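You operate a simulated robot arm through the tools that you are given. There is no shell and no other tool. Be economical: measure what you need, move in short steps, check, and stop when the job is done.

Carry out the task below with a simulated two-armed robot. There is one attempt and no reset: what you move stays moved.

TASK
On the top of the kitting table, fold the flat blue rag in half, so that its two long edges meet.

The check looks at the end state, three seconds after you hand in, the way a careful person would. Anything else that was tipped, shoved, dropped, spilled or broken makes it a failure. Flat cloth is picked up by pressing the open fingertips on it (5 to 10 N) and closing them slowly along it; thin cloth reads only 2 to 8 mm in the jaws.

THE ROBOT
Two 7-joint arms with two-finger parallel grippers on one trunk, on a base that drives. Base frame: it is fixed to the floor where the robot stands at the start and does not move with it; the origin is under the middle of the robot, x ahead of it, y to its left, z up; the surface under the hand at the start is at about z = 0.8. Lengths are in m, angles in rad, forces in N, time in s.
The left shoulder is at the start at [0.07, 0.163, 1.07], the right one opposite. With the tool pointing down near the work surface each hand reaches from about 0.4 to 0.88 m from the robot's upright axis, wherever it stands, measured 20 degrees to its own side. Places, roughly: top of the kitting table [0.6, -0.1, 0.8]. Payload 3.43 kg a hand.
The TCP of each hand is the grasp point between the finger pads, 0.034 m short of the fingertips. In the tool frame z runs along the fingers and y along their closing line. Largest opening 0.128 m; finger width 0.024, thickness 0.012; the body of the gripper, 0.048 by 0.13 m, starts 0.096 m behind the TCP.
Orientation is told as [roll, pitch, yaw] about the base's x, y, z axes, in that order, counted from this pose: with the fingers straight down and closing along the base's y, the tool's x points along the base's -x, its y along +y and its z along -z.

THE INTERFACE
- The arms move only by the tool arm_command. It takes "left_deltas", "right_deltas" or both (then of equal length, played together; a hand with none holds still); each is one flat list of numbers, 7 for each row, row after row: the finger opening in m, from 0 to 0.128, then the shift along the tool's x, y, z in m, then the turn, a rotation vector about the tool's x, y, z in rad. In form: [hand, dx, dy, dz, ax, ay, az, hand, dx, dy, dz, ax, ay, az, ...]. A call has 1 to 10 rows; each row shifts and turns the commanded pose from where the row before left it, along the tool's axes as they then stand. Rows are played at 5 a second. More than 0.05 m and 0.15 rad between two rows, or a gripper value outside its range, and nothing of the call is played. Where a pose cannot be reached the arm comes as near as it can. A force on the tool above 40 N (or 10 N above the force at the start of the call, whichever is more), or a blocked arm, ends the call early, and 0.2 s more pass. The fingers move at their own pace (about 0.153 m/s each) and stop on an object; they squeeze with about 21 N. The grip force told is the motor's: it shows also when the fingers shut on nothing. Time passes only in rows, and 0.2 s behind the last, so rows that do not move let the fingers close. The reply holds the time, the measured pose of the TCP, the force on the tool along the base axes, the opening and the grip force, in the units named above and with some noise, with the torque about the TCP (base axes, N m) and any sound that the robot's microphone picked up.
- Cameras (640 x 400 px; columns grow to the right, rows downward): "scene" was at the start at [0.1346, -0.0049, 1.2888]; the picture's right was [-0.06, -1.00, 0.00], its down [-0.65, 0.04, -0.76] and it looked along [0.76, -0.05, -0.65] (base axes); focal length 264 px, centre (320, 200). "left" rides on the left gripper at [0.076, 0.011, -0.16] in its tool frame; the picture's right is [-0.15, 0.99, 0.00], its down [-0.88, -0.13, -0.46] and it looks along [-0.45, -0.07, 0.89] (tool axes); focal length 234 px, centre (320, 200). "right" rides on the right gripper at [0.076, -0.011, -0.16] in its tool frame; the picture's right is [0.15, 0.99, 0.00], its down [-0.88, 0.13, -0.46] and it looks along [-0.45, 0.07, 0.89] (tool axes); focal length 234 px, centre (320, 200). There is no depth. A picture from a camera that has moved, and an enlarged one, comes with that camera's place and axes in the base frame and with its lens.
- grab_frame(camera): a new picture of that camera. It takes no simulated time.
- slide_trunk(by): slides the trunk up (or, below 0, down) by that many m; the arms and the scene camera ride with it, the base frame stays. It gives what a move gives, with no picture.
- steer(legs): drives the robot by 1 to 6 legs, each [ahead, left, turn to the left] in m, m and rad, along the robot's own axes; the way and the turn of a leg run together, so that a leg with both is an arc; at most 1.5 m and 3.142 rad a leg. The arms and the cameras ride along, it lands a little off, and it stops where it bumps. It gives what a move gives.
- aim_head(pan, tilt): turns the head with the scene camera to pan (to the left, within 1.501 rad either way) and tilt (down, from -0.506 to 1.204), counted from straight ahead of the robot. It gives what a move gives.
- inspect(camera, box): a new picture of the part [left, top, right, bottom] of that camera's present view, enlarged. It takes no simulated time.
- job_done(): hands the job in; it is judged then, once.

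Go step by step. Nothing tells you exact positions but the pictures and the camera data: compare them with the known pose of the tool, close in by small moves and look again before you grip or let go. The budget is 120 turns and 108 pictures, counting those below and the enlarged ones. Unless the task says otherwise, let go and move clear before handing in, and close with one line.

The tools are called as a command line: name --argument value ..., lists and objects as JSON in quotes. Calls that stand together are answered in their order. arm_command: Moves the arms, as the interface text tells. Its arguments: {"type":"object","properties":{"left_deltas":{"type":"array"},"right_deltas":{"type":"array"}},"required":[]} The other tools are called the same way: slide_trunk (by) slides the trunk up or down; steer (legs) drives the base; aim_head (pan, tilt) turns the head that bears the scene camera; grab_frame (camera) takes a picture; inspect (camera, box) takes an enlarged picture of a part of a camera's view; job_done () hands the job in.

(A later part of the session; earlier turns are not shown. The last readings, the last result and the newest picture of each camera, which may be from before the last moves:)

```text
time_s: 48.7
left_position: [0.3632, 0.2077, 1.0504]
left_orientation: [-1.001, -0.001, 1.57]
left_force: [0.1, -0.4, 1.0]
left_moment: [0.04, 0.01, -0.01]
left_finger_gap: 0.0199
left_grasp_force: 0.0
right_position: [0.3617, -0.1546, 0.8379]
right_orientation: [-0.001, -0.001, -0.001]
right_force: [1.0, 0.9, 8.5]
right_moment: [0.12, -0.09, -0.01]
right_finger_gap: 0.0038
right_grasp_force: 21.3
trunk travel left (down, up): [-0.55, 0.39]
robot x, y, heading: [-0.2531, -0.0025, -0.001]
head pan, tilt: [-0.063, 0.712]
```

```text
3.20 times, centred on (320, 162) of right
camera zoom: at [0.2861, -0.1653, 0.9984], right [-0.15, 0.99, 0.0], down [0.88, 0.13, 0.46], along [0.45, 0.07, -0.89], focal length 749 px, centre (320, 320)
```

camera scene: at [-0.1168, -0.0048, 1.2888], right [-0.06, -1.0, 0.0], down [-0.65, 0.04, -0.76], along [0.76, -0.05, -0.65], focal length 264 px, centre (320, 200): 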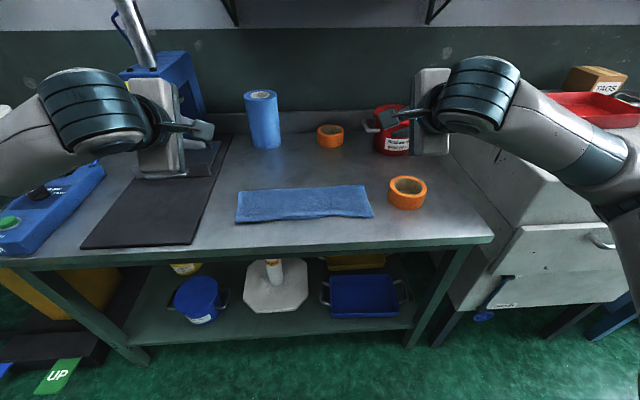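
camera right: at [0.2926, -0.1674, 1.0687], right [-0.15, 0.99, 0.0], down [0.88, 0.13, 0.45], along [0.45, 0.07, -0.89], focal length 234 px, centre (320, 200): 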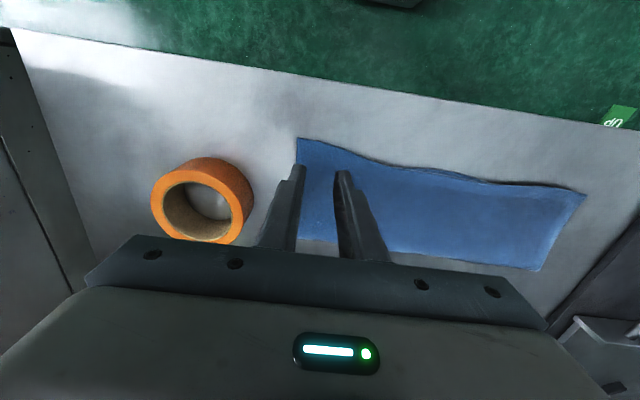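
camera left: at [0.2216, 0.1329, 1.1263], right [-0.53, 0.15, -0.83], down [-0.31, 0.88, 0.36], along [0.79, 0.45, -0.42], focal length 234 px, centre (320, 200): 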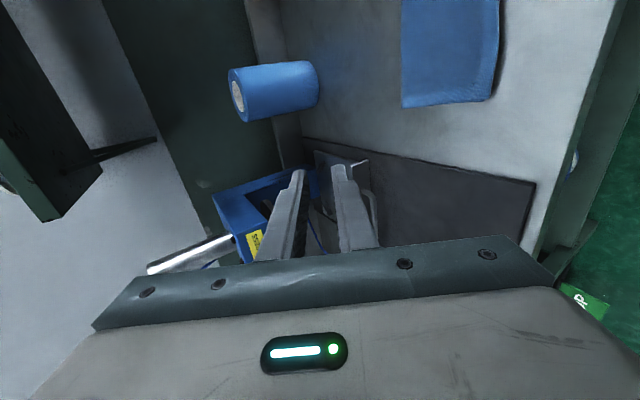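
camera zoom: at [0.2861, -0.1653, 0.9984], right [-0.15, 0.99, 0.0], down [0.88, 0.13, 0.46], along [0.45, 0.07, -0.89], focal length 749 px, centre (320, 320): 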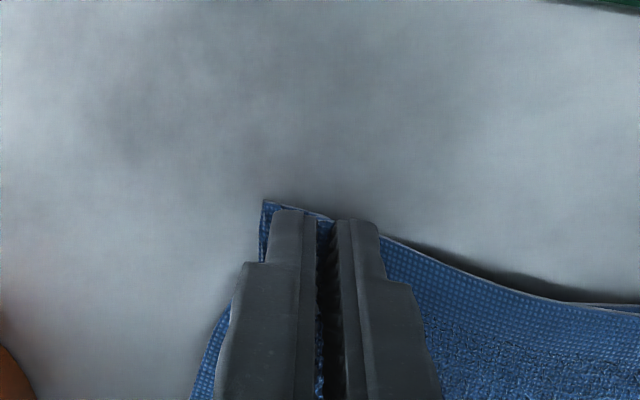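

3.8 mm: only the top layer is pinched. I lift it to expose the lower edge.

arm_command --right_deltas '[0, -0.005, 0, -0.025, 0, 0, 0, 0, -0.01, 0, -0.025, 0, 0, 0, 0, -0.01, 0, -0.01, 0, 0, 0]'

inspect --camera "scene" --box '[220, 140, 390, 245]'

grab_frame --camera "right"

```text
time_s: 49.5
left_position: [0.3627, 0.2094, 1.048]
left_orientation: [-1.0, 0.002, 1.569]
left_force: [0.1, 0.0, 0.7]
left_moment: [0.02, 0.01, -0.01]
left_finger_gap: 0.0198
left_grasp_force: 0.1
right_position: [0.3862, -0.1542, 0.8974]
right_orientation: [-0.001, 0.002, 0.0]
right_force: [-0.6, 0.3, 0.3]
right_moment: [0.01, -0.01, -0.03]
right_finger_gap: 0.004
right_grasp_force: 20.5
trunk travel left (down, up): [-0.55, 0.39]
robot x, y, heading: [-0.2522, 0.0033, -0.001]
head pan, tilt: [-0.063, 0.712]
```

```text
3.76 times, centred on (305, 192) of scene
camera zoom: at [-0.1154, -0.0047, 1.2887], right [-0.06, -1.0, 0.0], down [-0.65, 0.04, -0.76], along [0.76, -0.05, -0.65], focal length 996 px, centre (376, 228)
```

zoom: 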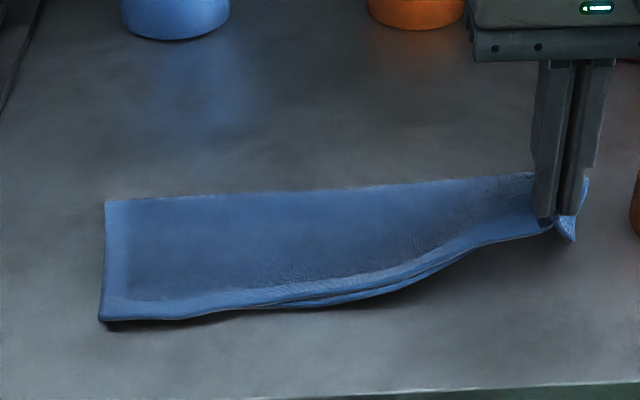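

```text
42 pictures are left
camera right: at [0.3109, -0.1653, 1.0582], right [-0.15, 0.99, 0.0], down [0.88, 0.13, 0.45], along [0.45, 0.07, -0.89], focal length 234 px, centre (320, 200)
```

right: 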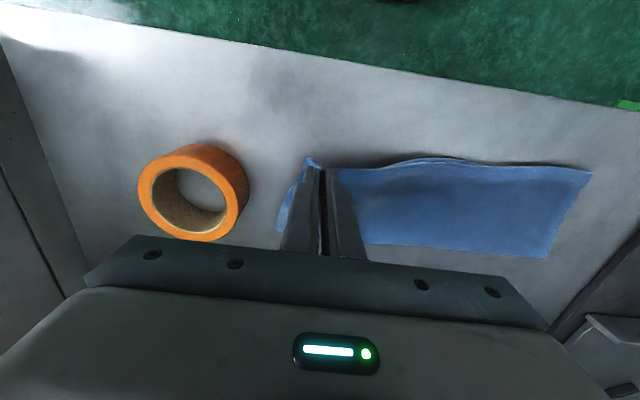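

inspect --camera "scene" --box '[315, 172, 387, 217]'

inspect --camera "right" --box '[250, 130, 450, 255]'

```text
8.89 times, centred on (351, 194) of scene
camera zoom: at [-0.1154, -0.0047, 1.2887], right [-0.06, -1.0, 0.0], down [-0.65, 0.04, -0.76], along [0.76, -0.05, -0.65], focal length 2351 px, centre (44, 249)
```

zoom: 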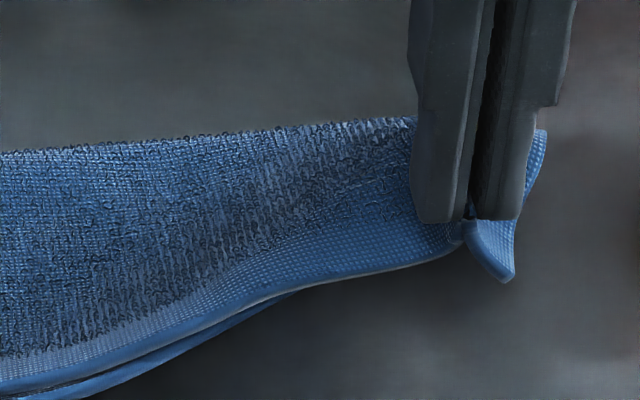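

```text
3.20 times, centred on (350, 192) of right
camera zoom: at [0.3109, -0.1653, 1.0582], right [-0.15, 0.99, 0.0], down [0.88, 0.13, 0.45], along [0.45, 0.07, -0.89], focal length 749 px, centre (224, 224)
```

zoom: 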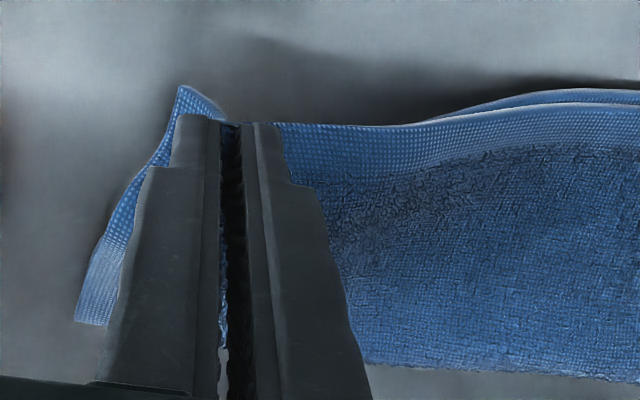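

The lower edge runs back under the top layer toward the right corner, as expected. I move the pinched top corner slightly farther back and lower it.

arm_command --right_deltas '[0, -0.01, 0, 0.02, 0, 0, 0, 0, 0, -0.004, 0.02, 0, 0, 0, 0, 0, -0.004, 0.012, 0, 0, 0, 0, 0, 0, 0, 0, 0, 0]'

inspect --camera "scene" --box '[220, 140, 390, 245]'

inspect --camera "right" --box '[250, 130, 450, 255]'

```text
time_s: 50.5
left_position: [0.3622, 0.2083, 1.0489]
left_orientation: [-1.0, 0.001, 1.57]
left_force: [-1.0, 0.2, 0.1]
left_moment: [0.05, -0.01, 0.03]
left_finger_gap: 0.0201
left_grasp_force: 0.1
right_position: [0.3962, -0.1626, 0.8465]
right_orientation: [-0.001, -0.001, 0.0]
right_force: [-0.1, 0.2, -0.6]
right_moment: [-0.01, 0.01, -0.01]
right_finger_gap: 0.0037
right_grasp_force: 21.0
trunk travel left (down, up): [-0.55, 0.39]
robot x, y, heading: [-0.2515, 0.0004, 0.004]
head pan, tilt: [-0.063, 0.712]
```

```text
3.76 times, centred on (305, 192) of scene
camera zoom: at [-0.1159, -0.0047, 1.2888], right [-0.06, -1.0, 0.0], down [-0.65, 0.04, -0.76], along [0.76, -0.05, -0.65], focal length 996 px, centre (376, 228)
```

zoom: 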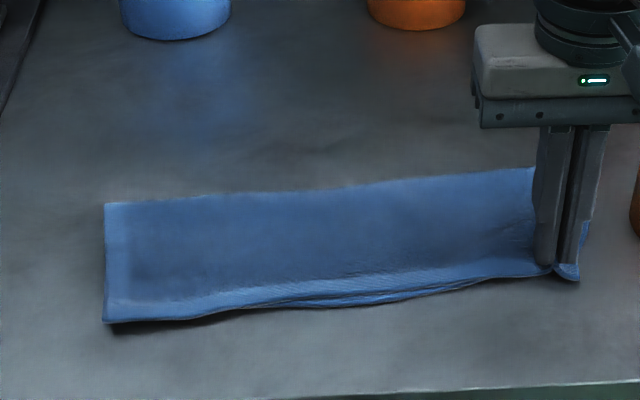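

```text
3.20 times, centred on (350, 192) of right
camera zoom: at [0.3206, -0.1735, 1.0058], right [-0.15, 0.99, 0.0], down [0.88, 0.13, 0.46], along [0.45, 0.07, -0.89], focal length 749 px, centre (224, 224)
```

zoom: 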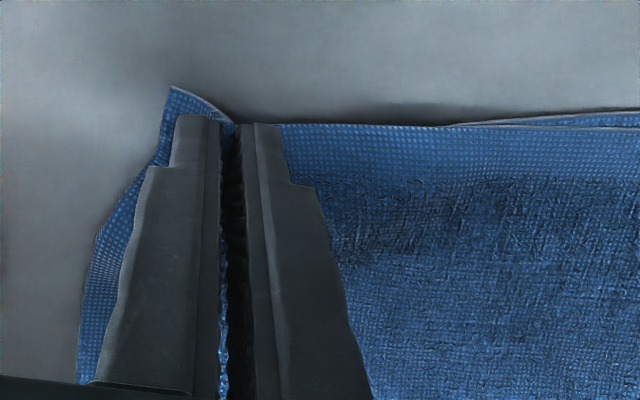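

The top edge now runs straight and in line with the lower one. I lower the last millimetres and release.

arm_command --right_deltas '[0, 0, 0, 0.004, 0, 0, 0, 0.01, 0, 0, 0, 0, 0, 0, 0.02, 0, 0, 0, 0, 0, 0, 0.03, 0, 0, 0, 0, 0, 0, 0.03, 0, 0, -0.02, 0, 0, 0, 0.03, 0, 0, -0.035, 0, 0, 0, 0.03, 0, -0.02, -0.045, 0, 0, 0, 0.03, 0.03, -0.03, -0.025, 0, 0, 0]'

inspect --camera "scene" --box '[220, 140, 390, 245]'

grab_frame --camera "right"

```text
time_s: 52.3
left_position: [0.3621, 0.2076, 1.0501]
left_orientation: [-1.002, -0.002, 1.567]
left_force: [-0.5, 0.0, -0.7]
left_moment: [0.01, 0.0, 0.01]
left_finger_gap: 0.0199
left_grasp_force: 0.1
right_position: [0.3667, -0.2115, 0.968]
right_orientation: [0.0, 0.0, 0.001]
right_force: [-0.7, 0.3, 0.4]
right_moment: [0.01, -0.02, 0.01]
right_finger_gap: 0.0301
right_grasp_force: 0.0
trunk travel left (down, up): [-0.55, 0.39]
robot x, y, heading: [-0.2489, 0.0005, 0.004]
head pan, tilt: [-0.063, 0.712]
```

```text
3.76 times, centred on (305, 192) of scene
camera zoom: at [-0.1172, -0.0063, 1.2889], right [-0.06, -1.0, 0.0], down [-0.65, 0.04, -0.76], along [0.76, -0.05, -0.65], focal length 996 px, centre (376, 228)
```

zoom: 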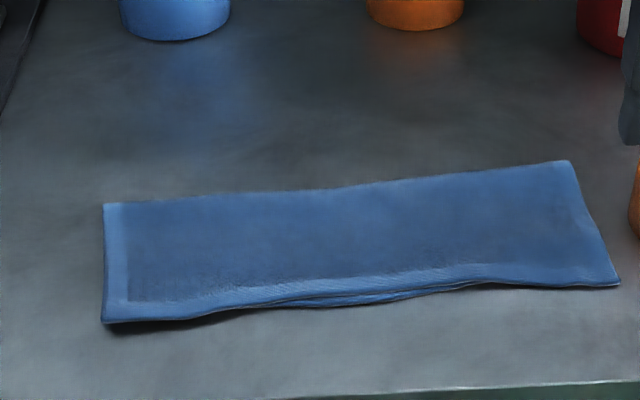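

```text
36 pictures are left
camera right: at [0.2908, -0.2228, 1.1285], right [-0.15, 0.99, 0.0], down [0.88, 0.13, 0.46], along [0.45, 0.07, -0.89], focal length 234 px, centre (320, 200)
```

right: 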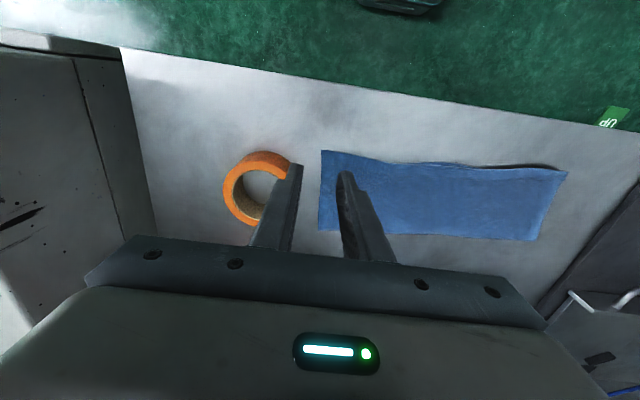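

The right overhang persists at 2–3 cm because both layers slid together. Better: re-pinch the top right corner, peel it well up so the lower edge lies visible, then lay it back in the right place.

arm_command --right_deltas '[0.028, -0.018, 0.03, 0.03, 0, 0, 0, 0.028, 0, 0, 0.04, 0, 0, 0, 0.028, 0, 0, 0.04, 0, 0, 0, 0.028, 0, 0, 0.01, 0, 0, 0, 0.028, 0, 0, 0, 0, 0, 0]'

inspect --camera "right" --box '[220, 100, 420, 225]'

```text
time_s: 53.5
left_position: [0.3632, 0.2086, 1.0496]
left_orientation: [-1.0, -0.001, 1.569]
left_force: [0.2, 0.3, 0.0]
left_moment: [0.03, -0.03, 0.04]
left_finger_gap: 0.0201
left_grasp_force: 0.0
right_position: [0.3828, -0.1828, 0.845]
right_orientation: [0.0, 0.0, 0.0]
right_force: [0.4, 0.7, -0.2]
right_moment: [-0.04, 0.0, -0.02]
right_finger_gap: 0.028
right_grasp_force: 0.1
trunk travel left (down, up): [-0.55, 0.39]
robot x, y, heading: [-0.2516, -0.0008, -0.0]
head pan, tilt: [-0.063, 0.712]
```

```text
3.20 times, centred on (320, 162) of right
camera zoom: at [0.3081, -0.194, 1.0055], right [-0.15, 0.99, 0.0], down [0.88, 0.13, 0.46], along [0.45, 0.07, -0.89], focal length 749 px, centre (320, 320)
```

zoom: 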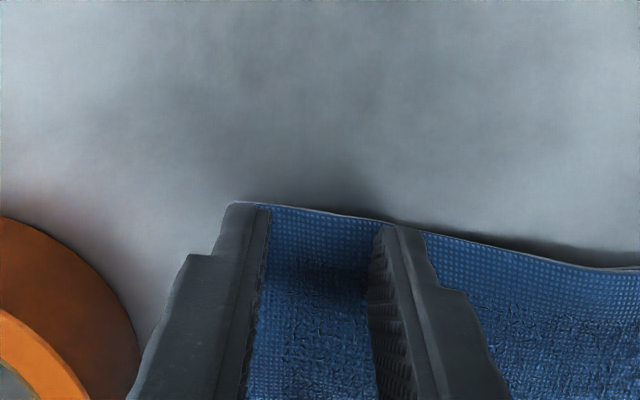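

arm_command --right_deltas '[0.028, -0.001, 0.004, 0.004, 0, 0, 0, 0.028, 0, 0, 0.0035, 0, 0, 0, 0.028, 0, 0, 0, 0, 0, 0]'

```text
time_s: 54.3
left_position: [0.3637, 0.2076, 1.049]
left_orientation: [-0.999, 0.0, 1.57]
left_force: [0.5, -0.4, 0.3]
left_moment: [0.0, 0.0, -0.01]
left_finger_gap: 0.02
left_grasp_force: 0.0
right_position: [0.3844, -0.1789, 0.8388]
right_orientation: [0.0, -0.001, 0.001]
right_force: [0.0, -0.5, 5.0]
right_moment: [0.01, 0.01, -0.02]
right_finger_gap: 0.0278
right_grasp_force: 0.0
trunk travel left (down, up): [-0.55, 0.39]
robot x, y, heading: [-0.2518, -0.0006, 0.0]
head pan, tilt: [-0.063, 0.712]
```

arm_command --right_deltas '[0.026, 0, 0, 0.0006, 0, 0, 0, 0.023, 0, 0, 0, 0, 0, 0, 0.02, 0, 0, 0, 0, 0, 0, 0.017, 0, 0, 0, 0, 0, 0, 0.014, 0, 0, 0, 0, 0, 0, 0.011, 0, 0, 0, 0, 0, 0, 0.008, 0, 0, 0, 0, 0, 0, 0.004, 0, 0, 0, 0, 0, 0, 0, 0, 0, 0, 0, 0, 0, 0, 0, 0, 0, 0, 0, 0]'

inspect --camera "right" --box '[220, 100, 420, 225]'

```text
time_s: 56.5
left_position: [0.3621, 0.2082, 1.0486]
left_orientation: [-0.999, 0.0, 1.569]
left_force: [0.5, 0.6, 0.0]
left_moment: [0.01, 0.0, -0.01]
left_finger_gap: 0.02
left_grasp_force: 0.0
right_position: [0.3859, -0.1783, 0.8383]
right_orientation: [-0.001, -0.001, 0.001]
right_force: [-0.5, 1.0, 6.9]
right_moment: [0.03, -0.05, 0.0]
right_finger_gap: 0.0047
right_grasp_force: 21.0
trunk travel left (down, up): [-0.55, 0.39]
robot x, y, heading: [-0.2489, 0.0021, 0.001]
head pan, tilt: [-0.063, 0.712]
```

```text
3.20 times, centred on (320, 162) of right
camera zoom: at [0.3096, -0.1892, 0.9987], right [-0.15, 0.99, 0.0], down [0.88, 0.13, 0.46], along [0.45, 0.07, -0.89], focal length 749 px, centre (320, 320)
```

zoom: 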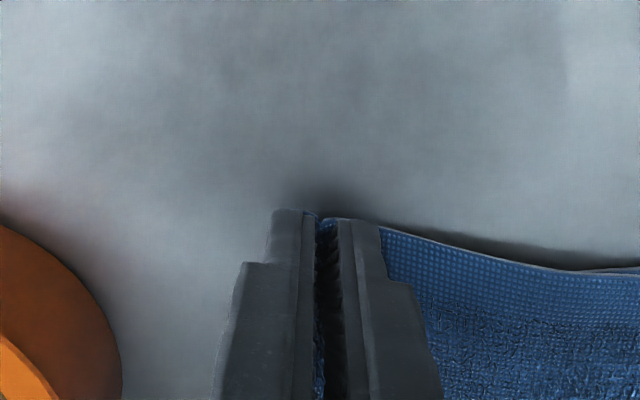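

Gripped (4.7 mm). I peel it up and back in an arc so the lower layer stays on the table.

arm_command --right_deltas '[0, -0.005, 0, -0.03, 0, 0, 0, 0, -0.015, 0, -0.03, 0, 0, 0, 0, -0.025, 0, -0.025, 0, 0, 0, 0, -0.03, 0, -0.01, 0, 0, 0]'

inspect --camera "scene" --box '[220, 140, 390, 245]'

grab_frame --camera "right"

```text
time_s: 57.5
left_position: [0.3641, 0.2108, 1.0479]
left_orientation: [-1.0, 0.001, 1.569]
left_force: [0.3, -0.1, 0.2]
left_moment: [0.0, 0.0, -0.01]
left_finger_gap: 0.02
left_grasp_force: 0.0
right_position: [0.4592, -0.1764, 0.9336]
right_orientation: [0.0, 0.001, 0.002]
right_force: [-0.4, 0.4, -0.2]
right_moment: [0.02, 0.06, 0.02]
right_finger_gap: 0.0038
right_grasp_force: 21.0
trunk travel left (down, up): [-0.55, 0.39]
robot x, y, heading: [-0.2494, -0.0033, -0.001]
head pan, tilt: [-0.063, 0.712]
```

```text
3.76 times, centred on (305, 192) of scene
camera zoom: at [-0.1152, -0.0041, 1.2886], right [-0.06, -1.0, 0.0], down [-0.65, 0.04, -0.76], along [0.76, -0.05, -0.65], focal length 996 px, centre (376, 228)
```

zoom: 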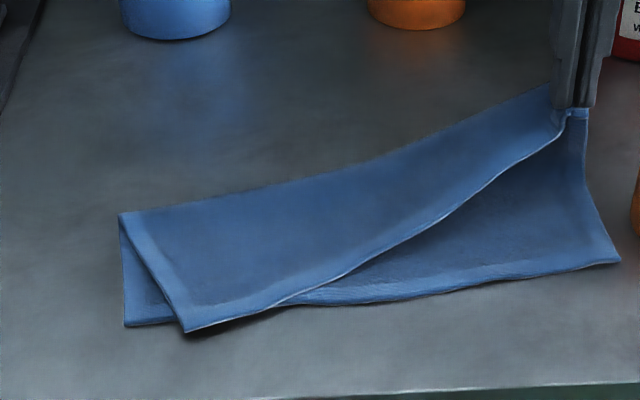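

```text
32 pictures are left
camera right: at [0.384, -0.1875, 1.0937], right [-0.15, 0.99, 0.0], down [0.88, 0.13, 0.46], along [0.45, 0.07, -0.89], focal length 234 px, centre (320, 200)
```

right: 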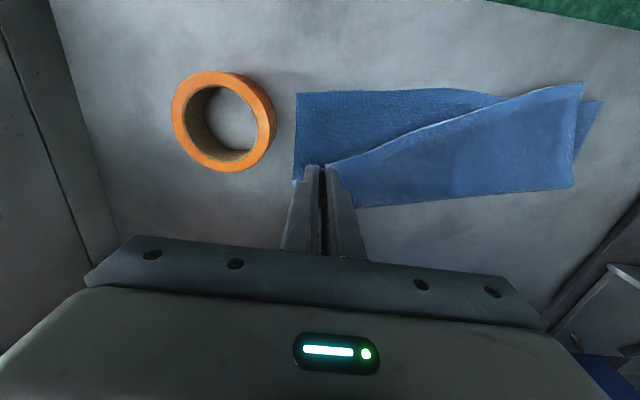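

Now the lower edge is fully visible: lower right corner at about [0.405, -0.213], so the top corner belongs there. I lay it back aiming at that spot (TCP about [0.414, -0.183]).

arm_command --right_deltas '[0, 0.012, -0.002, 0.015, 0, 0, 0, 0, 0.015, -0.002, 0.025, 0, 0, 0, 0, 0.012, -0.002, 0.025, 0, 0, 0, 0, 0.006, 0, 0.02, 0, 0, 0, 0, 0, 0, 0, 0, 0, 0]'

inspect --camera "scene" --box '[220, 140, 390, 245]'

grab_frame --camera "right"

```text
time_s: 58.7
left_position: [0.3635, 0.2096, 1.0492]
left_orientation: [-1.0, 0.0, 1.569]
left_force: [0.6, -0.1, 0.1]
left_moment: [0.01, 0.03, 0.03]
left_finger_gap: 0.02
left_grasp_force: 0.0
right_position: [0.415, -0.1845, 0.8465]
right_orientation: [0.001, -0.001, 0.0]
right_force: [-0.4, -0.6, 0.6]
right_moment: [0.03, 0.02, 0.03]
right_finger_gap: 0.0041
right_grasp_force: 21.2
trunk travel left (down, up): [-0.55, 0.39]
robot x, y, heading: [-0.2505, -0.0032, 0.004]
head pan, tilt: [-0.063, 0.712]
```

```text
3.76 times, centred on (305, 192) of scene
camera zoom: at [-0.1159, -0.0047, 1.2888], right [-0.06, -1.0, 0.0], down [-0.65, 0.04, -0.76], along [0.76, -0.05, -0.65], focal length 996 px, centre (376, 228)
```

zoom: 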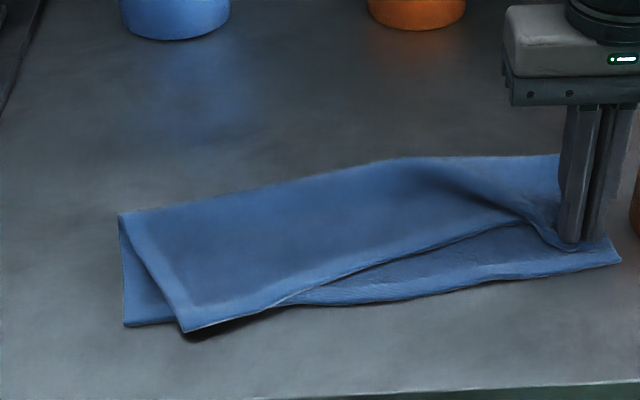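

```text
30 pictures are left
camera right: at [0.34, -0.1953, 1.0077], right [-0.15, 0.99, 0.0], down [0.88, 0.13, 0.46], along [0.45, 0.07, -0.89], focal length 234 px, centre (320, 200)
```

right: 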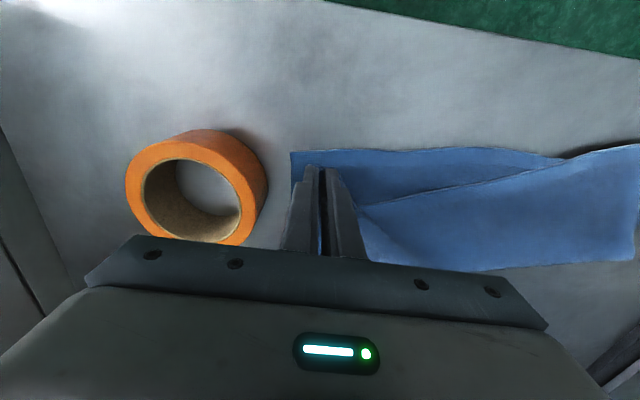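

The left part of the top layer stayed shifted when I peeled. I keep the right hand holding its corner in place and bring the left hand, upright, to the top left corner at about [0.35, 0.09] to relay it as well.

arm_command --left_deltas '[0.028, 0, 0, 0, -0.143, 0, 0, 0.028, 0, 0, 0, -0.143, 0, 0, 0.028, 0, 0, 0, -0.143, 0, 0, 0.028, 0, 0, 0, -0.143, 0, 0, 0.028, 0, 0, 0, -0.143, 0, 0, 0.028, 0, 0, 0, -0.143, 0, 0, 0.028, 0, 0, 0, -0.143, 0, 0, 0.028, 0, 0, 0, 0, 0, 0.149, 0.028, 0, 0, 0, 0, 0, 0.149, 0.028, 0, 0, 0, 0, 0, 0.149]'

arm_command --left_deltas '[0.028, 0, 0, 0, 0, 0, 0.149, 0.028, 0, 0, 0, 0, 0, 0.149, 0.028, 0, 0, 0, 0, 0, 0.149, 0.028, 0, 0, 0, 0, 0, 0.149, 0.028, 0, 0, 0, 0, 0, 0.07, 0.028, 0.02, -0.035, 0.025, 0, 0, 0, 0.028, 0.02, -0.04, 0.02, 0, 0, 0, 0.028, 0.021, -0.04, 0.02, 0, 0, 0, 0.028, 0, -0.01, 0.04, 0, 0, 0, 0.028, 0, 0, 0.035, 0, 0, 0]'

grab_frame --camera "left"

```text
time_s: 60.9
left_position: [0.3624, 0.2081, 1.0512]
left_orientation: [0.001, -0.002, 1.121]
left_force: [0.6, 1.1, -0.3]
left_moment: [-0.02, 0.0, 0.0]
left_finger_gap: 0.0281
left_grasp_force: 0.1
right_position: [0.4162, -0.1843, 0.848]
right_orientation: [0.0, 0.0, 0.001]
right_force: [-0.5, -0.1, 0.7]
right_moment: [-0.01, 0.0, 0.02]
right_finger_gap: 0.0041
right_grasp_force: 21.0
trunk travel left (down, up): [-0.55, 0.39]
robot x, y, heading: [-0.249, 0.0013, -0.002]
head pan, tilt: [-0.063, 0.712]
```

```text
time_s: 63.1
left_position: [0.3615, 0.0712, 0.9125]
left_orientation: [0.0, -0.001, 0.458]
left_force: [-0.5, -0.2, -0.3]
left_moment: [-0.02, 0.04, 0.01]
left_finger_gap: 0.0281
left_grasp_force: 0.1
right_position: [0.4158, -0.1846, 0.8469]
right_orientation: [-0.001, 0.001, 0.001]
right_force: [-0.3, 0.2, 0.5]
right_moment: [-0.01, -0.02, 0.01]
right_finger_gap: 0.004
right_grasp_force: 21.5
trunk travel left (down, up): [-0.55, 0.39]
robot x, y, heading: [-0.2513, -0.0023, -0.002]
head pan, tilt: [-0.063, 0.712]
```

```text
29 pictures are left
camera left: at [0.2891, 0.0463, 1.0711], right [-0.3, 0.95, 0.0], down [0.85, 0.27, 0.46], along [0.43, 0.14, -0.89], focal length 234 px, centre (320, 200)
```

left: 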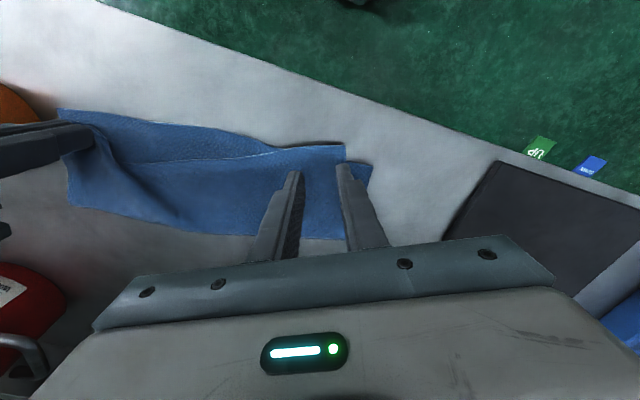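

Top left corner seen at [0.343, 0.094], lower left corner at [0.356, 0.134]. I press down there.

arm_command --left_deltas '[0.028, 0.004, 0.001, 0.03, 0, 0, 0, 0.028, 0, 0, 0.035, 0, 0, 0, 0.028, 0, 0, 0.0055, 0, 0, 0, 0.028, 0, 0, 0.002, 0, 0, 0, 0.028, 0, 0, 0, 0, 0, 0]'

inspect --camera "left" --box '[220, 100, 420, 225]'

```text
time_s: 64.3
left_position: [0.3574, 0.0695, 0.8395]
left_orientation: [0.0, 0.0, 0.455]
left_force: [0.3, -0.5, 4.3]
left_moment: [-0.06, -0.12, 0.01]
left_finger_gap: 0.0279
left_grasp_force: 0.1
right_position: [0.4145, -0.1843, 0.8488]
right_orientation: [0.0, 0.001, 0.001]
right_force: [0.1, -0.1, -0.6]
right_moment: [0.0, 0.01, 0.02]
right_finger_gap: 0.004
right_grasp_force: 20.9
trunk travel left (down, up): [-0.55, 0.39]
robot x, y, heading: [-0.2514, 0.0013, 0.001]
head pan, tilt: [-0.063, 0.712]
```

```text
3.20 times, centred on (320, 162) of left
camera zoom: at [0.2838, 0.0447, 0.9989], right [-0.3, 0.95, 0.0], down [0.85, 0.27, 0.46], along [0.43, 0.14, -0.89], focal length 749 px, centre (320, 320)
```

zoom: 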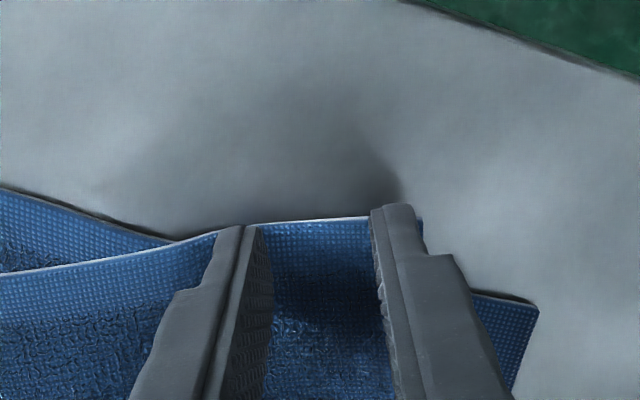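

arm_command --left_deltas '[0.026, 0, 0, 0.001, 0, 0, 0, 0.023, 0, 0, 0, 0, 0, 0, 0.02, 0, 0, 0, 0, 0, 0, 0.017, 0, 0, 0, 0, 0, 0, 0.014, 0, 0, 0, 0, 0, 0, 0.011, 0, 0, 0, 0, 0, 0, 0.008, 0, 0, 0, 0, 0, 0, 0.004, 0, 0, 0, 0, 0, 0, 0, 0, 0, 0, 0, 0, 0, 0, 0, 0, 0, 0, 0, 0]'

inspect --camera "left" --box '[220, 100, 420, 225]'

```text
time_s: 66.5
left_position: [0.3558, 0.0677, 0.8404]
left_orientation: [-0.001, 0.001, 0.455]
left_force: [0.3, -1.5, 10.0]
left_moment: [-0.07, -0.12, 0.0]
left_finger_gap: 0.0041
left_grasp_force: 20.6
right_position: [0.4155, -0.1854, 0.8475]
right_orientation: [0.001, -0.001, 0.001]
right_force: [0.0, 0.3, 0.0]
right_moment: [0.0, 0.0, -0.02]
right_finger_gap: 0.0042
right_grasp_force: 20.5
trunk travel left (down, up): [-0.55, 0.39]
robot x, y, heading: [-0.2512, 0.0016, -0.0]
head pan, tilt: [-0.063, 0.712]
```

```text
3.20 times, centred on (320, 162) of left
camera zoom: at [0.2832, 0.0445, 0.998], right [-0.3, 0.95, 0.0], down [0.85, 0.27, 0.46], along [0.43, 0.14, -0.89], focal length 749 px, centre (320, 320)
```

zoom: 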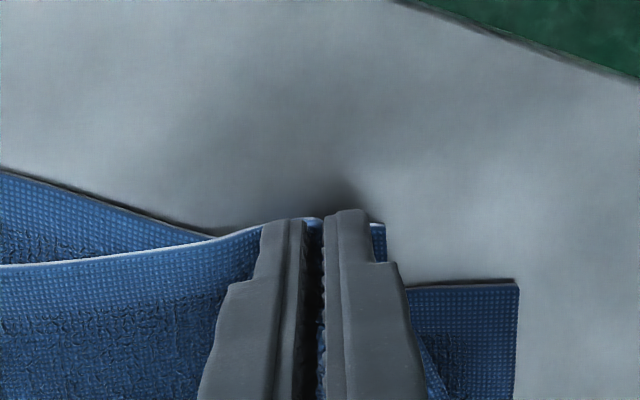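

Both top corners are now held. I peel both up and back together, turning the left hand to match the lower edge and spreading the top layer, then look.

arm_command --left_deltas '[0, 0, 0, -0.025, 0, 0, 0.11, 0, -0.01, 0, -0.025, 0, 0, 0.11, 0, -0.02, 0, -0.02, 0, 0, 0.11, 0, -0.0276, 0.0169, -0.01, 0, 0, 0, 0, 0, 0, 0, 0, 0, 0]' --right_deltas '[0, 0, 0, -0.02, 0, 0, 0, 0, -0.01, 0, -0.025, 0, 0, 0, 0, -0.02, 0, -0.02, 0, 0, 0, 0, -0.01, 0.0114, -0.01, 0, 0, 0, 0, 0, 0, 0, 0, 0, 0]'

inspect --camera "scene" --box '[220, 140, 390, 245]'

```text
time_s: 67.7
left_position: [0.4111, 0.0953, 0.918]
left_orientation: [0.0, -0.002, 0.127]
left_force: [0.1, -0.2, 0.5]
left_moment: [0.01, -0.01, 0.05]
left_finger_gap: 0.0037
left_grasp_force: 21.0
right_position: [0.4545, -0.1717, 0.9213]
right_orientation: [-0.001, 0.002, -0.001]
right_force: [-0.5, -0.4, 0.9]
right_moment: [0.03, -0.01, -0.03]
right_finger_gap: 0.004
right_grasp_force: 21.1
trunk travel left (down, up): [-0.55, 0.39]
robot x, y, heading: [-0.2481, -0.0015, 0.005]
head pan, tilt: [-0.063, 0.712]
```

```text
3.76 times, centred on (305, 192) of scene
camera zoom: at [-0.1157, -0.0057, 1.2887], right [-0.06, -1.0, 0.0], down [-0.65, 0.04, -0.76], along [0.76, -0.05, -0.65], focal length 996 px, centre (376, 228)
```

zoom: 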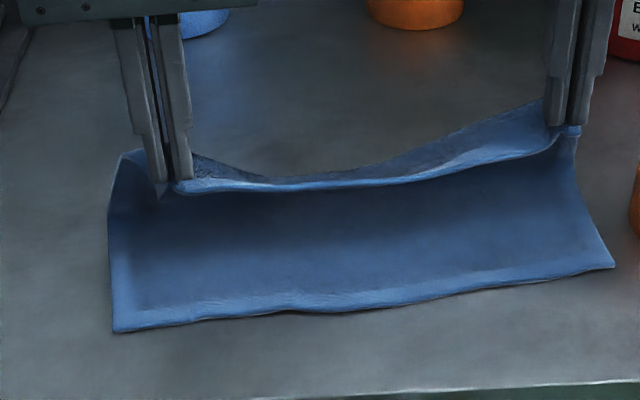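

Excellent: the rag is reopened cleanly, with lower corners at [0.359, 0.140] and [0.404, -0.213]. I lay the top edge down onto the lower one with both hands.

arm_command --left_deltas '[0, 0.0155, 0.003, 0.0145, 0, 0, 0, 0, 0.0135, 0.003, 0.022, 0, 0, 0, 0, 0.0097, 0.0033, 0.022, 0, 0, 0, 0, 0, 0, 0.0145, 0, 0, 0, 0, 0, 0, 0, 0, 0, 0]' --right_deltas '[0, 0.019, 0, 0.015, 0, 0, 0, 0, 0.017, -0.0013, 0.023, 0, 0, 0, 0, 0.0118, 0, 0.023, 0, 0, 0, 0, 0, 0, 0.015, 0, 0, 0, 0, 0, 0, 0, 0, 0, 0]'

inspect --camera "scene" --box '[220, 140, 390, 245]'

grab_frame --camera "left"

grab_frame --camera "right"

```text
time_s: 68.9
left_position: [0.3715, 0.1005, 0.8449]
left_orientation: [0.001, 0.0, 0.125]
left_force: [0.4, -0.8, -0.2]
left_moment: [0.02, -0.04, 0.04]
left_finger_gap: 0.0036
left_grasp_force: 21.6
right_position: [0.4062, -0.1734, 0.8473]
right_orientation: [-0.001, -0.001, 0.001]
right_force: [-0.8, -0.7, -0.1]
right_moment: [0.01, -0.02, -0.01]
right_finger_gap: 0.0041
right_grasp_force: 20.9
trunk travel left (down, up): [-0.55, 0.39]
robot x, y, heading: [-0.248, -0.0013, 0.001]
head pan, tilt: [-0.063, 0.712]
```

```text
3.76 times, centred on (305, 192) of scene
camera zoom: at [-0.1161, -0.0047, 1.2888], right [-0.06, -1.0, 0.0], down [-0.65, 0.04, -0.76], along [0.76, -0.05, -0.65], focal length 996 px, centre (376, 228)
```

zoom: 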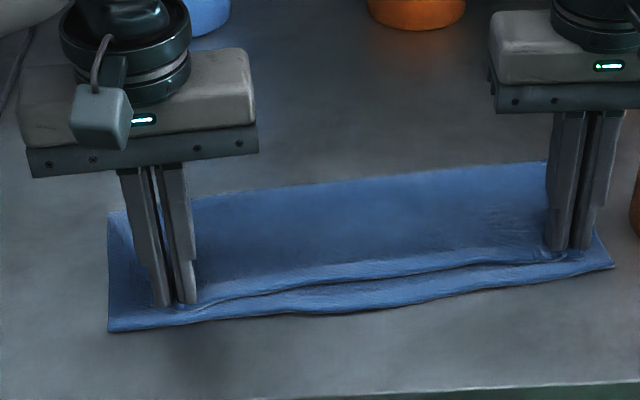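

```text
24 pictures are left
camera left: at [0.2951, 0.1019, 1.004], right [0.02, 1.0, 0.0], down [0.89, -0.02, 0.46], along [0.46, -0.01, -0.89], focal length 234 px, centre (320, 200)
```

left: 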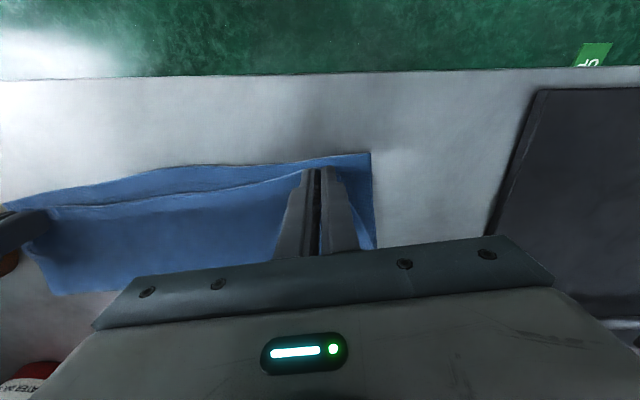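

```text
23 pictures are left
camera right: at [0.3316, -0.1847, 1.0084], right [-0.15, 0.99, 0.0], down [0.88, 0.13, 0.46], along [0.45, 0.07, -0.89], focal length 234 px, centre (320, 200)
```

right: 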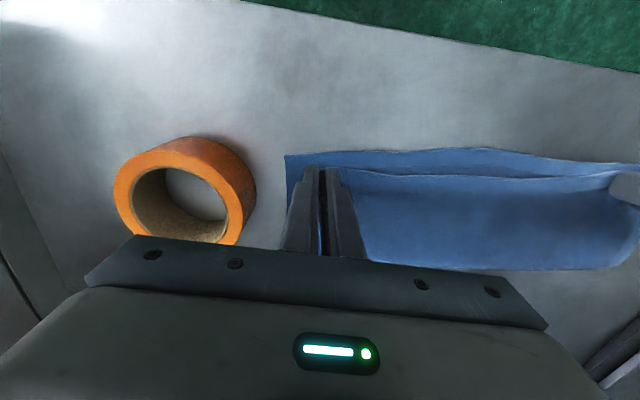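

The top edge sits about 1 cm behind the lower one. I nudge both hands 11 mm toward me while the cloth is still held, then look.

arm_command --left_deltas '[0, 0.006, 0, -0.003, 0, 0, 0, 0, 0.006, 0, 0.002, 0, 0, 0, 0, 0, 0, 0.003, 0, 0, 0]' --right_deltas '[0, 0.005, 0, -0.003, 0, 0, 0, 0, 0.005, 0, 0.002, 0, 0, 0, 0, 0, 0, 0.003, 0, 0, 0]'

inspect --camera "scene" --box '[220, 140, 390, 245]'

inspect --camera "left" --box '[200, 100, 440, 250]'

inspect --camera "right" --box '[200, 100, 440, 250]'

```text
time_s: 69.7
left_position: [0.3614, 0.0985, 0.8438]
left_orientation: [0.002, 0.0, 0.126]
left_force: [0.5, 0.3, 0.2]
left_moment: [0.0, 0.04, 0.08]
left_finger_gap: 0.0035
left_grasp_force: 21.0
right_position: [0.3982, -0.175, 0.8458]
right_orientation: [0.0, 0.003, 0.002]
right_force: [0.8, -0.1, 0.1]
right_moment: [-0.02, 0.0, -0.02]
right_finger_gap: 0.0044
right_grasp_force: 20.9
trunk travel left (down, up): [-0.55, 0.39]
robot x, y, heading: [-0.2489, -0.0026, -0.004]
head pan, tilt: [-0.063, 0.712]
```

```text
3.76 times, centred on (305, 192) of scene
camera zoom: at [-0.1157, -0.0048, 1.2888], right [-0.06, -1.0, 0.0], down [-0.65, 0.04, -0.76], along [0.76, -0.05, -0.65], focal length 996 px, centre (376, 228)
```

zoom: 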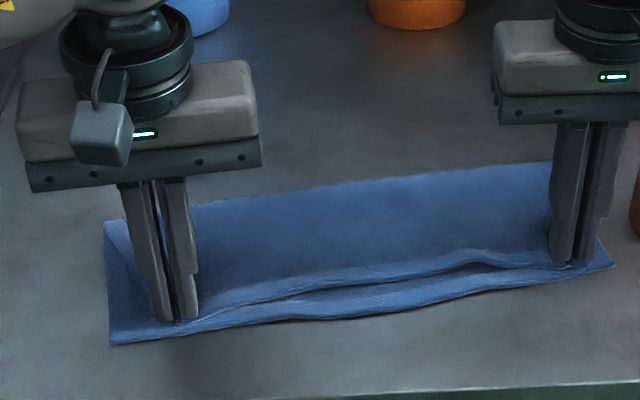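

```text
2.67 times, centred on (320, 175) of left
camera zoom: at [0.2838, 0.1001, 1.0023], right [0.02, 1.0, 0.0], down [0.89, -0.02, 0.46], along [0.46, -0.01, -0.89], focal length 624 px, centre (320, 267)
```

zoom: 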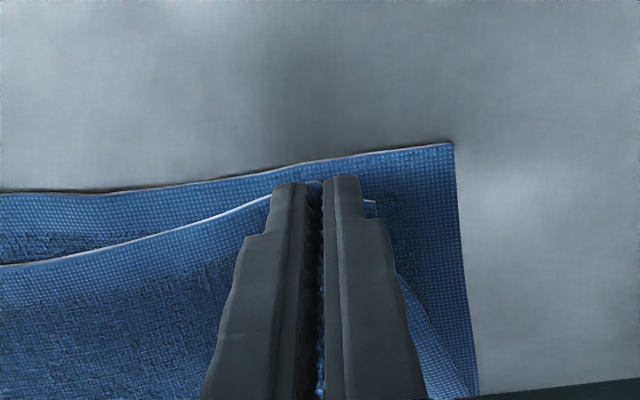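

```text
2.67 times, centred on (320, 175) of right
camera zoom: at [0.3224, -0.1855, 1.0066], right [-0.15, 0.99, 0.0], down [0.88, 0.13, 0.46], along [0.45, 0.07, -0.89], focal length 624 px, centre (320, 267)
```

zoom: 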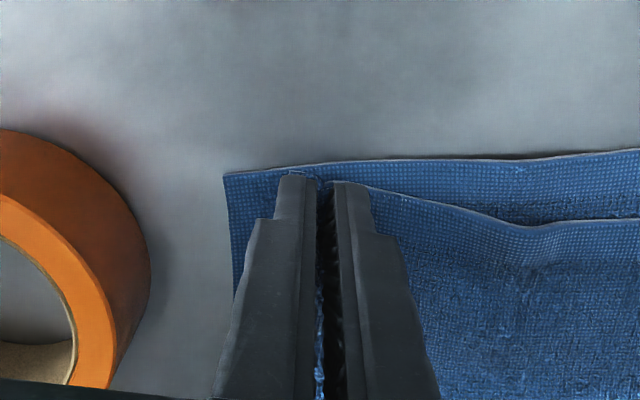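

The lower layer slid along under the left hand. I lift 2 cm clear, move forward a further 12–15 mm and slightly apart, and set down again.

arm_command --left_deltas '[0, 0, 0.002, -0.02, 0, 0, 0, 0, 0.016, 0.002, -0.005, 0, 0, 0, 0, 0, 0, 0.012, 0, 0, 0, 0, 0, 0, 0.012, 0, 0, 0, 0, 0, 0, 0, 0, 0, 0]' --right_deltas '[0, 0, -0.001, -0.02, 0, 0, 0, 0, 0.012, -0.001, -0.005, 0, 0, 0, 0, 0, 0, 0.012, 0, 0, 0, 0, 0, 0, 0.012, 0, 0, 0, 0, 0, 0, 0, 0, 0, 0]'

inspect --camera "scene" --box '[220, 140, 390, 245]'

inspect --camera "left" --box '[200, 100, 440, 250]'

```text
time_s: 70.9
left_position: [0.3433, 0.1023, 0.8429]
left_orientation: [0.0, 0.0, 0.126]
left_force: [-0.4, 0.0, -0.7]
left_moment: [0.01, -0.01, 0.02]
left_finger_gap: 0.0036
left_grasp_force: 20.9
right_position: [0.3859, -0.1766, 0.8456]
right_orientation: [-0.001, -0.001, 0.0]
right_force: [-0.1, -0.3, -0.5]
right_moment: [0.03, 0.01, 0.02]
right_finger_gap: 0.0041
right_grasp_force: 20.8
trunk travel left (down, up): [-0.55, 0.39]
robot x, y, heading: [-0.2502, -0.0036, -0.001]
head pan, tilt: [-0.063, 0.712]
```

```text
3.76 times, centred on (305, 192) of scene
camera zoom: at [-0.1157, -0.0049, 1.2888], right [-0.06, -1.0, 0.0], down [-0.65, 0.04, -0.76], along [0.76, -0.05, -0.65], focal length 996 px, centre (376, 228)
```

zoom: 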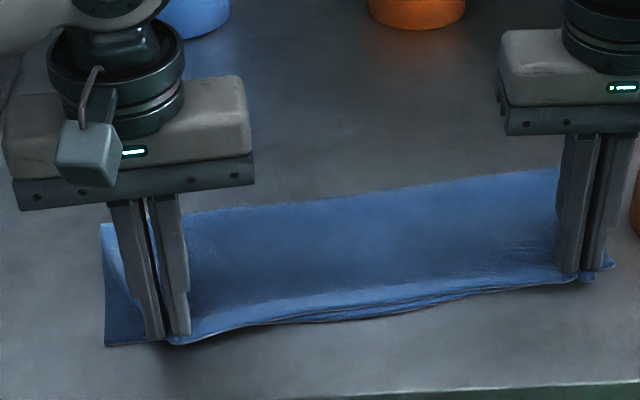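

```text
2.67 times, centred on (320, 175) of left
camera zoom: at [0.2671, 0.1034, 1.003], right [0.02, 1.0, 0.0], down [0.89, -0.02, 0.46], along [0.46, -0.01, -0.89], focal length 624 px, centre (320, 267)
```

zoom: 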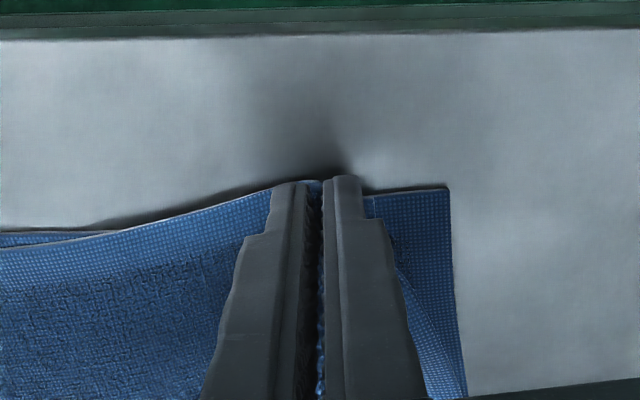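

Now the edges coincide all along to within a few mm. I lower slightly, open both gently and rise straight up.

arm_command --left_deltas '[0, 0, 0, 0.003, 0, 0, 0, 0.008, 0, 0, 0, 0, 0, 0, 0.016, 0, 0, 0, 0, 0, 0, 0.026, 0, 0, 0, 0, 0, 0, 0.03, 0, 0, -0.01, 0, 0, 0, 0.03, 0, 0, -0.03, 0, 0, 0, 0.03, 0, 0.01, -0.045, 0, 0, 0, 0.03, 0.02, 0.03, -0.03, 0, 0, 0, 0.03, 0, 0.04, -0.03, 0, 0, 0]' --right_deltas '[0, 0, 0, 0.003, 0, 0, 0, 0.008, 0, 0, 0, 0, 0, 0, 0.016, 0, 0, 0, 0, 0, 0, 0.026, 0, 0, 0, 0, 0, 0, 0.03, 0, 0, -0.01, 0, 0, 0, 0.03, 0, 0, -0.03, 0, 0, 0, 0.03, 0, -0.01, -0.045, 0, 0, 0, 0.03, 0.02, -0.03, -0.03, 0, 0, 0, 0.03, 0, -0.04, -0.03, 0, 0, 0]'

inspect --camera "scene" --box '[220, 140, 390, 245]'

grab_frame --camera "left"

grab_frame --camera "right"

```text
time_s: 72.9
left_position: [0.3105, 0.1803, 0.9878]
left_orientation: [0.0, 0.0, 0.126]
left_force: [0.0, 0.3, 0.3]
left_moment: [0.02, -0.02, -0.02]
left_finger_gap: 0.0302
left_grasp_force: 0.0
right_position: [0.3648, -0.2545, 0.9881]
right_orientation: [-0.001, 0.001, 0.0]
right_force: [-0.1, -0.6, -0.6]
right_moment: [0.02, 0.0, -0.01]
right_finger_gap: 0.03
right_grasp_force: 0.1
trunk travel left (down, up): [-0.55, 0.39]
robot x, y, heading: [-0.2496, 0.0011, 0.0]
head pan, tilt: [-0.063, 0.712]
```

```text
3.76 times, centred on (305, 192) of scene
camera zoom: at [-0.1168, -0.0043, 1.2888], right [-0.06, -1.0, 0.0], down [-0.65, 0.04, -0.76], along [0.76, -0.05, -0.65], focal length 996 px, centre (376, 228)
```

zoom: 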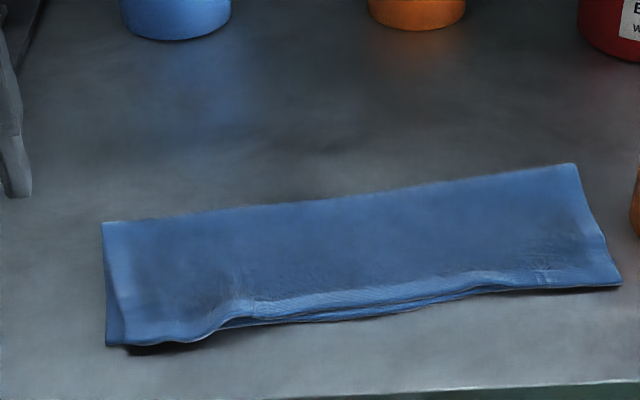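

```text
16 pictures are left
camera left: at [0.235, 0.1826, 1.1456], right [0.02, 1.0, 0.0], down [0.89, -0.02, 0.46], along [0.46, -0.01, -0.89], focal length 234 px, centre (320, 200)
```

left: 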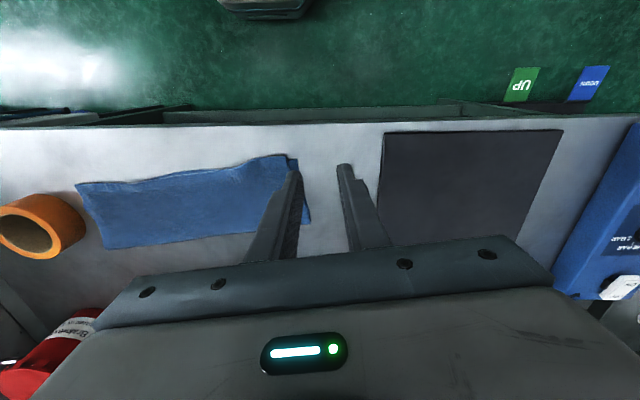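

```text
15 pictures are left
camera right: at [0.2902, -0.2649, 1.1484], right [-0.15, 0.99, 0.0], down [0.88, 0.13, 0.46], along [0.45, 0.07, -0.89], focal length 234 px, centre (320, 200)
```

right: 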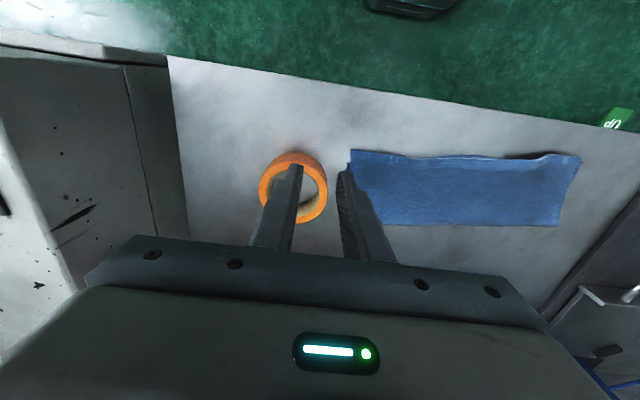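

inspect --camera "right" --box '[330, 120, 490, 220]'

inspect --camera "right" --box '[450, 130, 610, 230]'

```text
4.00 times, centred on (410, 170) of right
camera zoom: at [0.2902, -0.2649, 1.1484], right [-0.15, 0.99, 0.0], down [0.88, 0.13, 0.46], along [0.45, 0.07, -0.89], focal length 937 px, centre (-40, 320)
```

zoom: 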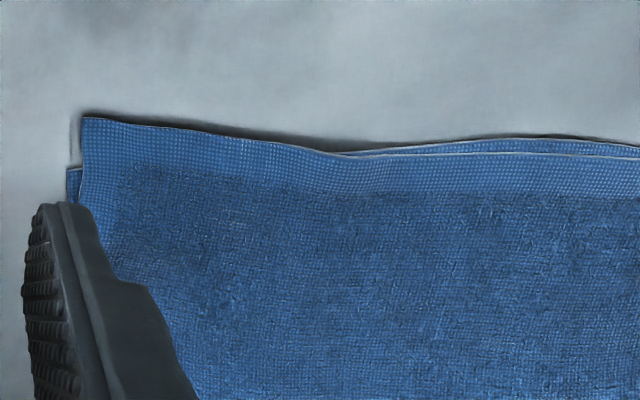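

```text
4.00 times, centred on (530, 180) of right
camera zoom: at [0.2902, -0.2649, 1.1484], right [-0.15, 0.99, 0.0], down [0.88, 0.13, 0.46], along [0.45, 0.07, -0.89], focal length 937 px, centre (-520, 280)
```

zoom: 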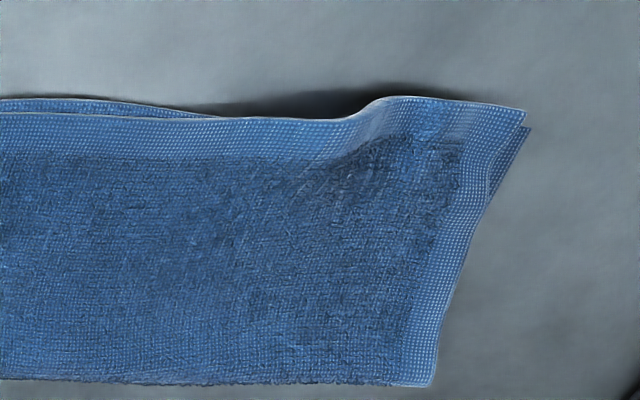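

The left end and middle match within about 1 cm; only the top right corner still overhangs by 2 cm. I'll fix that: the left hand, closed, will press the middle of the rag as an anchor while the right hand re-pinches its corner.

arm_command --left_deltas '[0, -0.0226, -0.0406, 0, 0, 0, 0, 0, -0.0226, -0.0406, 0, 0, 0, 0, 0, -0.0226, -0.0406, 0, 0, 0, 0, 0, -0.0226, -0.0406, 0, 0, 0, 0, 0, 0, 0, 0.05, 0, 0, 0, 0, 0, 0, 0.05, 0, 0, 0, 0, 0, 0, 0.038, 0, 0, 0, 0, 0, 0, 0.006, 0, 0, 0, 0, 0, 0, 0, 0, 0, 0]' --right_deltas '[0.028, -0.008, 0.039, 0, 0, 0, 0, 0.028, -0.008, 0.039, 0, 0, 0, 0, 0.028, 0, 0, 0.04, 0, 0, 0, 0.028, 0, 0, 0.04, 0, 0, 0, 0.028, 0, 0, 0.04, 0, 0, 0, 0.028, 0, 0, 0.02, 0, 0, 0, 0.028, 0, 0, 0, 0, 0, 0, 0.028, 0, 0, 0.006, 0, 0, 0, 0.028, 0, 0, 0, 0, 0, 0]'

inspect --camera "right" --box '[220, 100, 420, 225]'

```text
time_s: 74.9
left_position: [0.4246, 0.0297, 0.8415]
left_orientation: [0.0, -0.001, 0.125]
left_force: [0.5, 0.1, 3.2]
left_moment: [0.02, -0.02, 0.01]
left_finger_gap: 0.0
left_grasp_force: 21.1
right_position: [0.3832, -0.1783, 0.8436]
right_orientation: [-0.001, -0.001, 0.0]
right_force: [1.4, 0.3, 0.3]
right_moment: [-0.01, 0.01, -0.03]
right_finger_gap: 0.0282
right_grasp_force: 0.1
trunk travel left (down, up): [-0.55, 0.39]
robot x, y, heading: [-0.2494, -0.0041, 0.002]
head pan, tilt: [-0.063, 0.712]
```

```text
3.20 times, centred on (320, 162) of right
camera zoom: at [0.3075, -0.1888, 1.0039], right [-0.15, 0.99, 0.0], down [0.88, 0.13, 0.46], along [0.45, 0.07, -0.89], focal length 749 px, centre (320, 320)
```

zoom: 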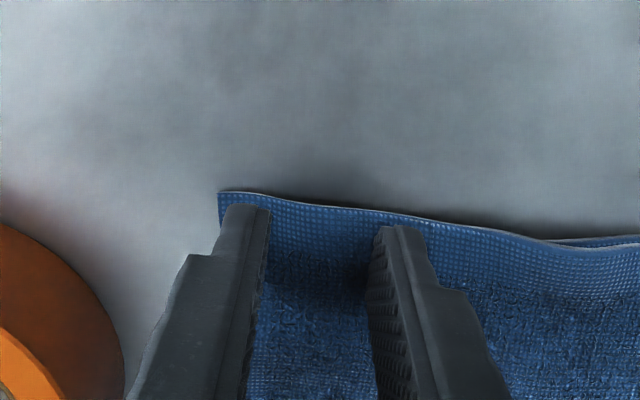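

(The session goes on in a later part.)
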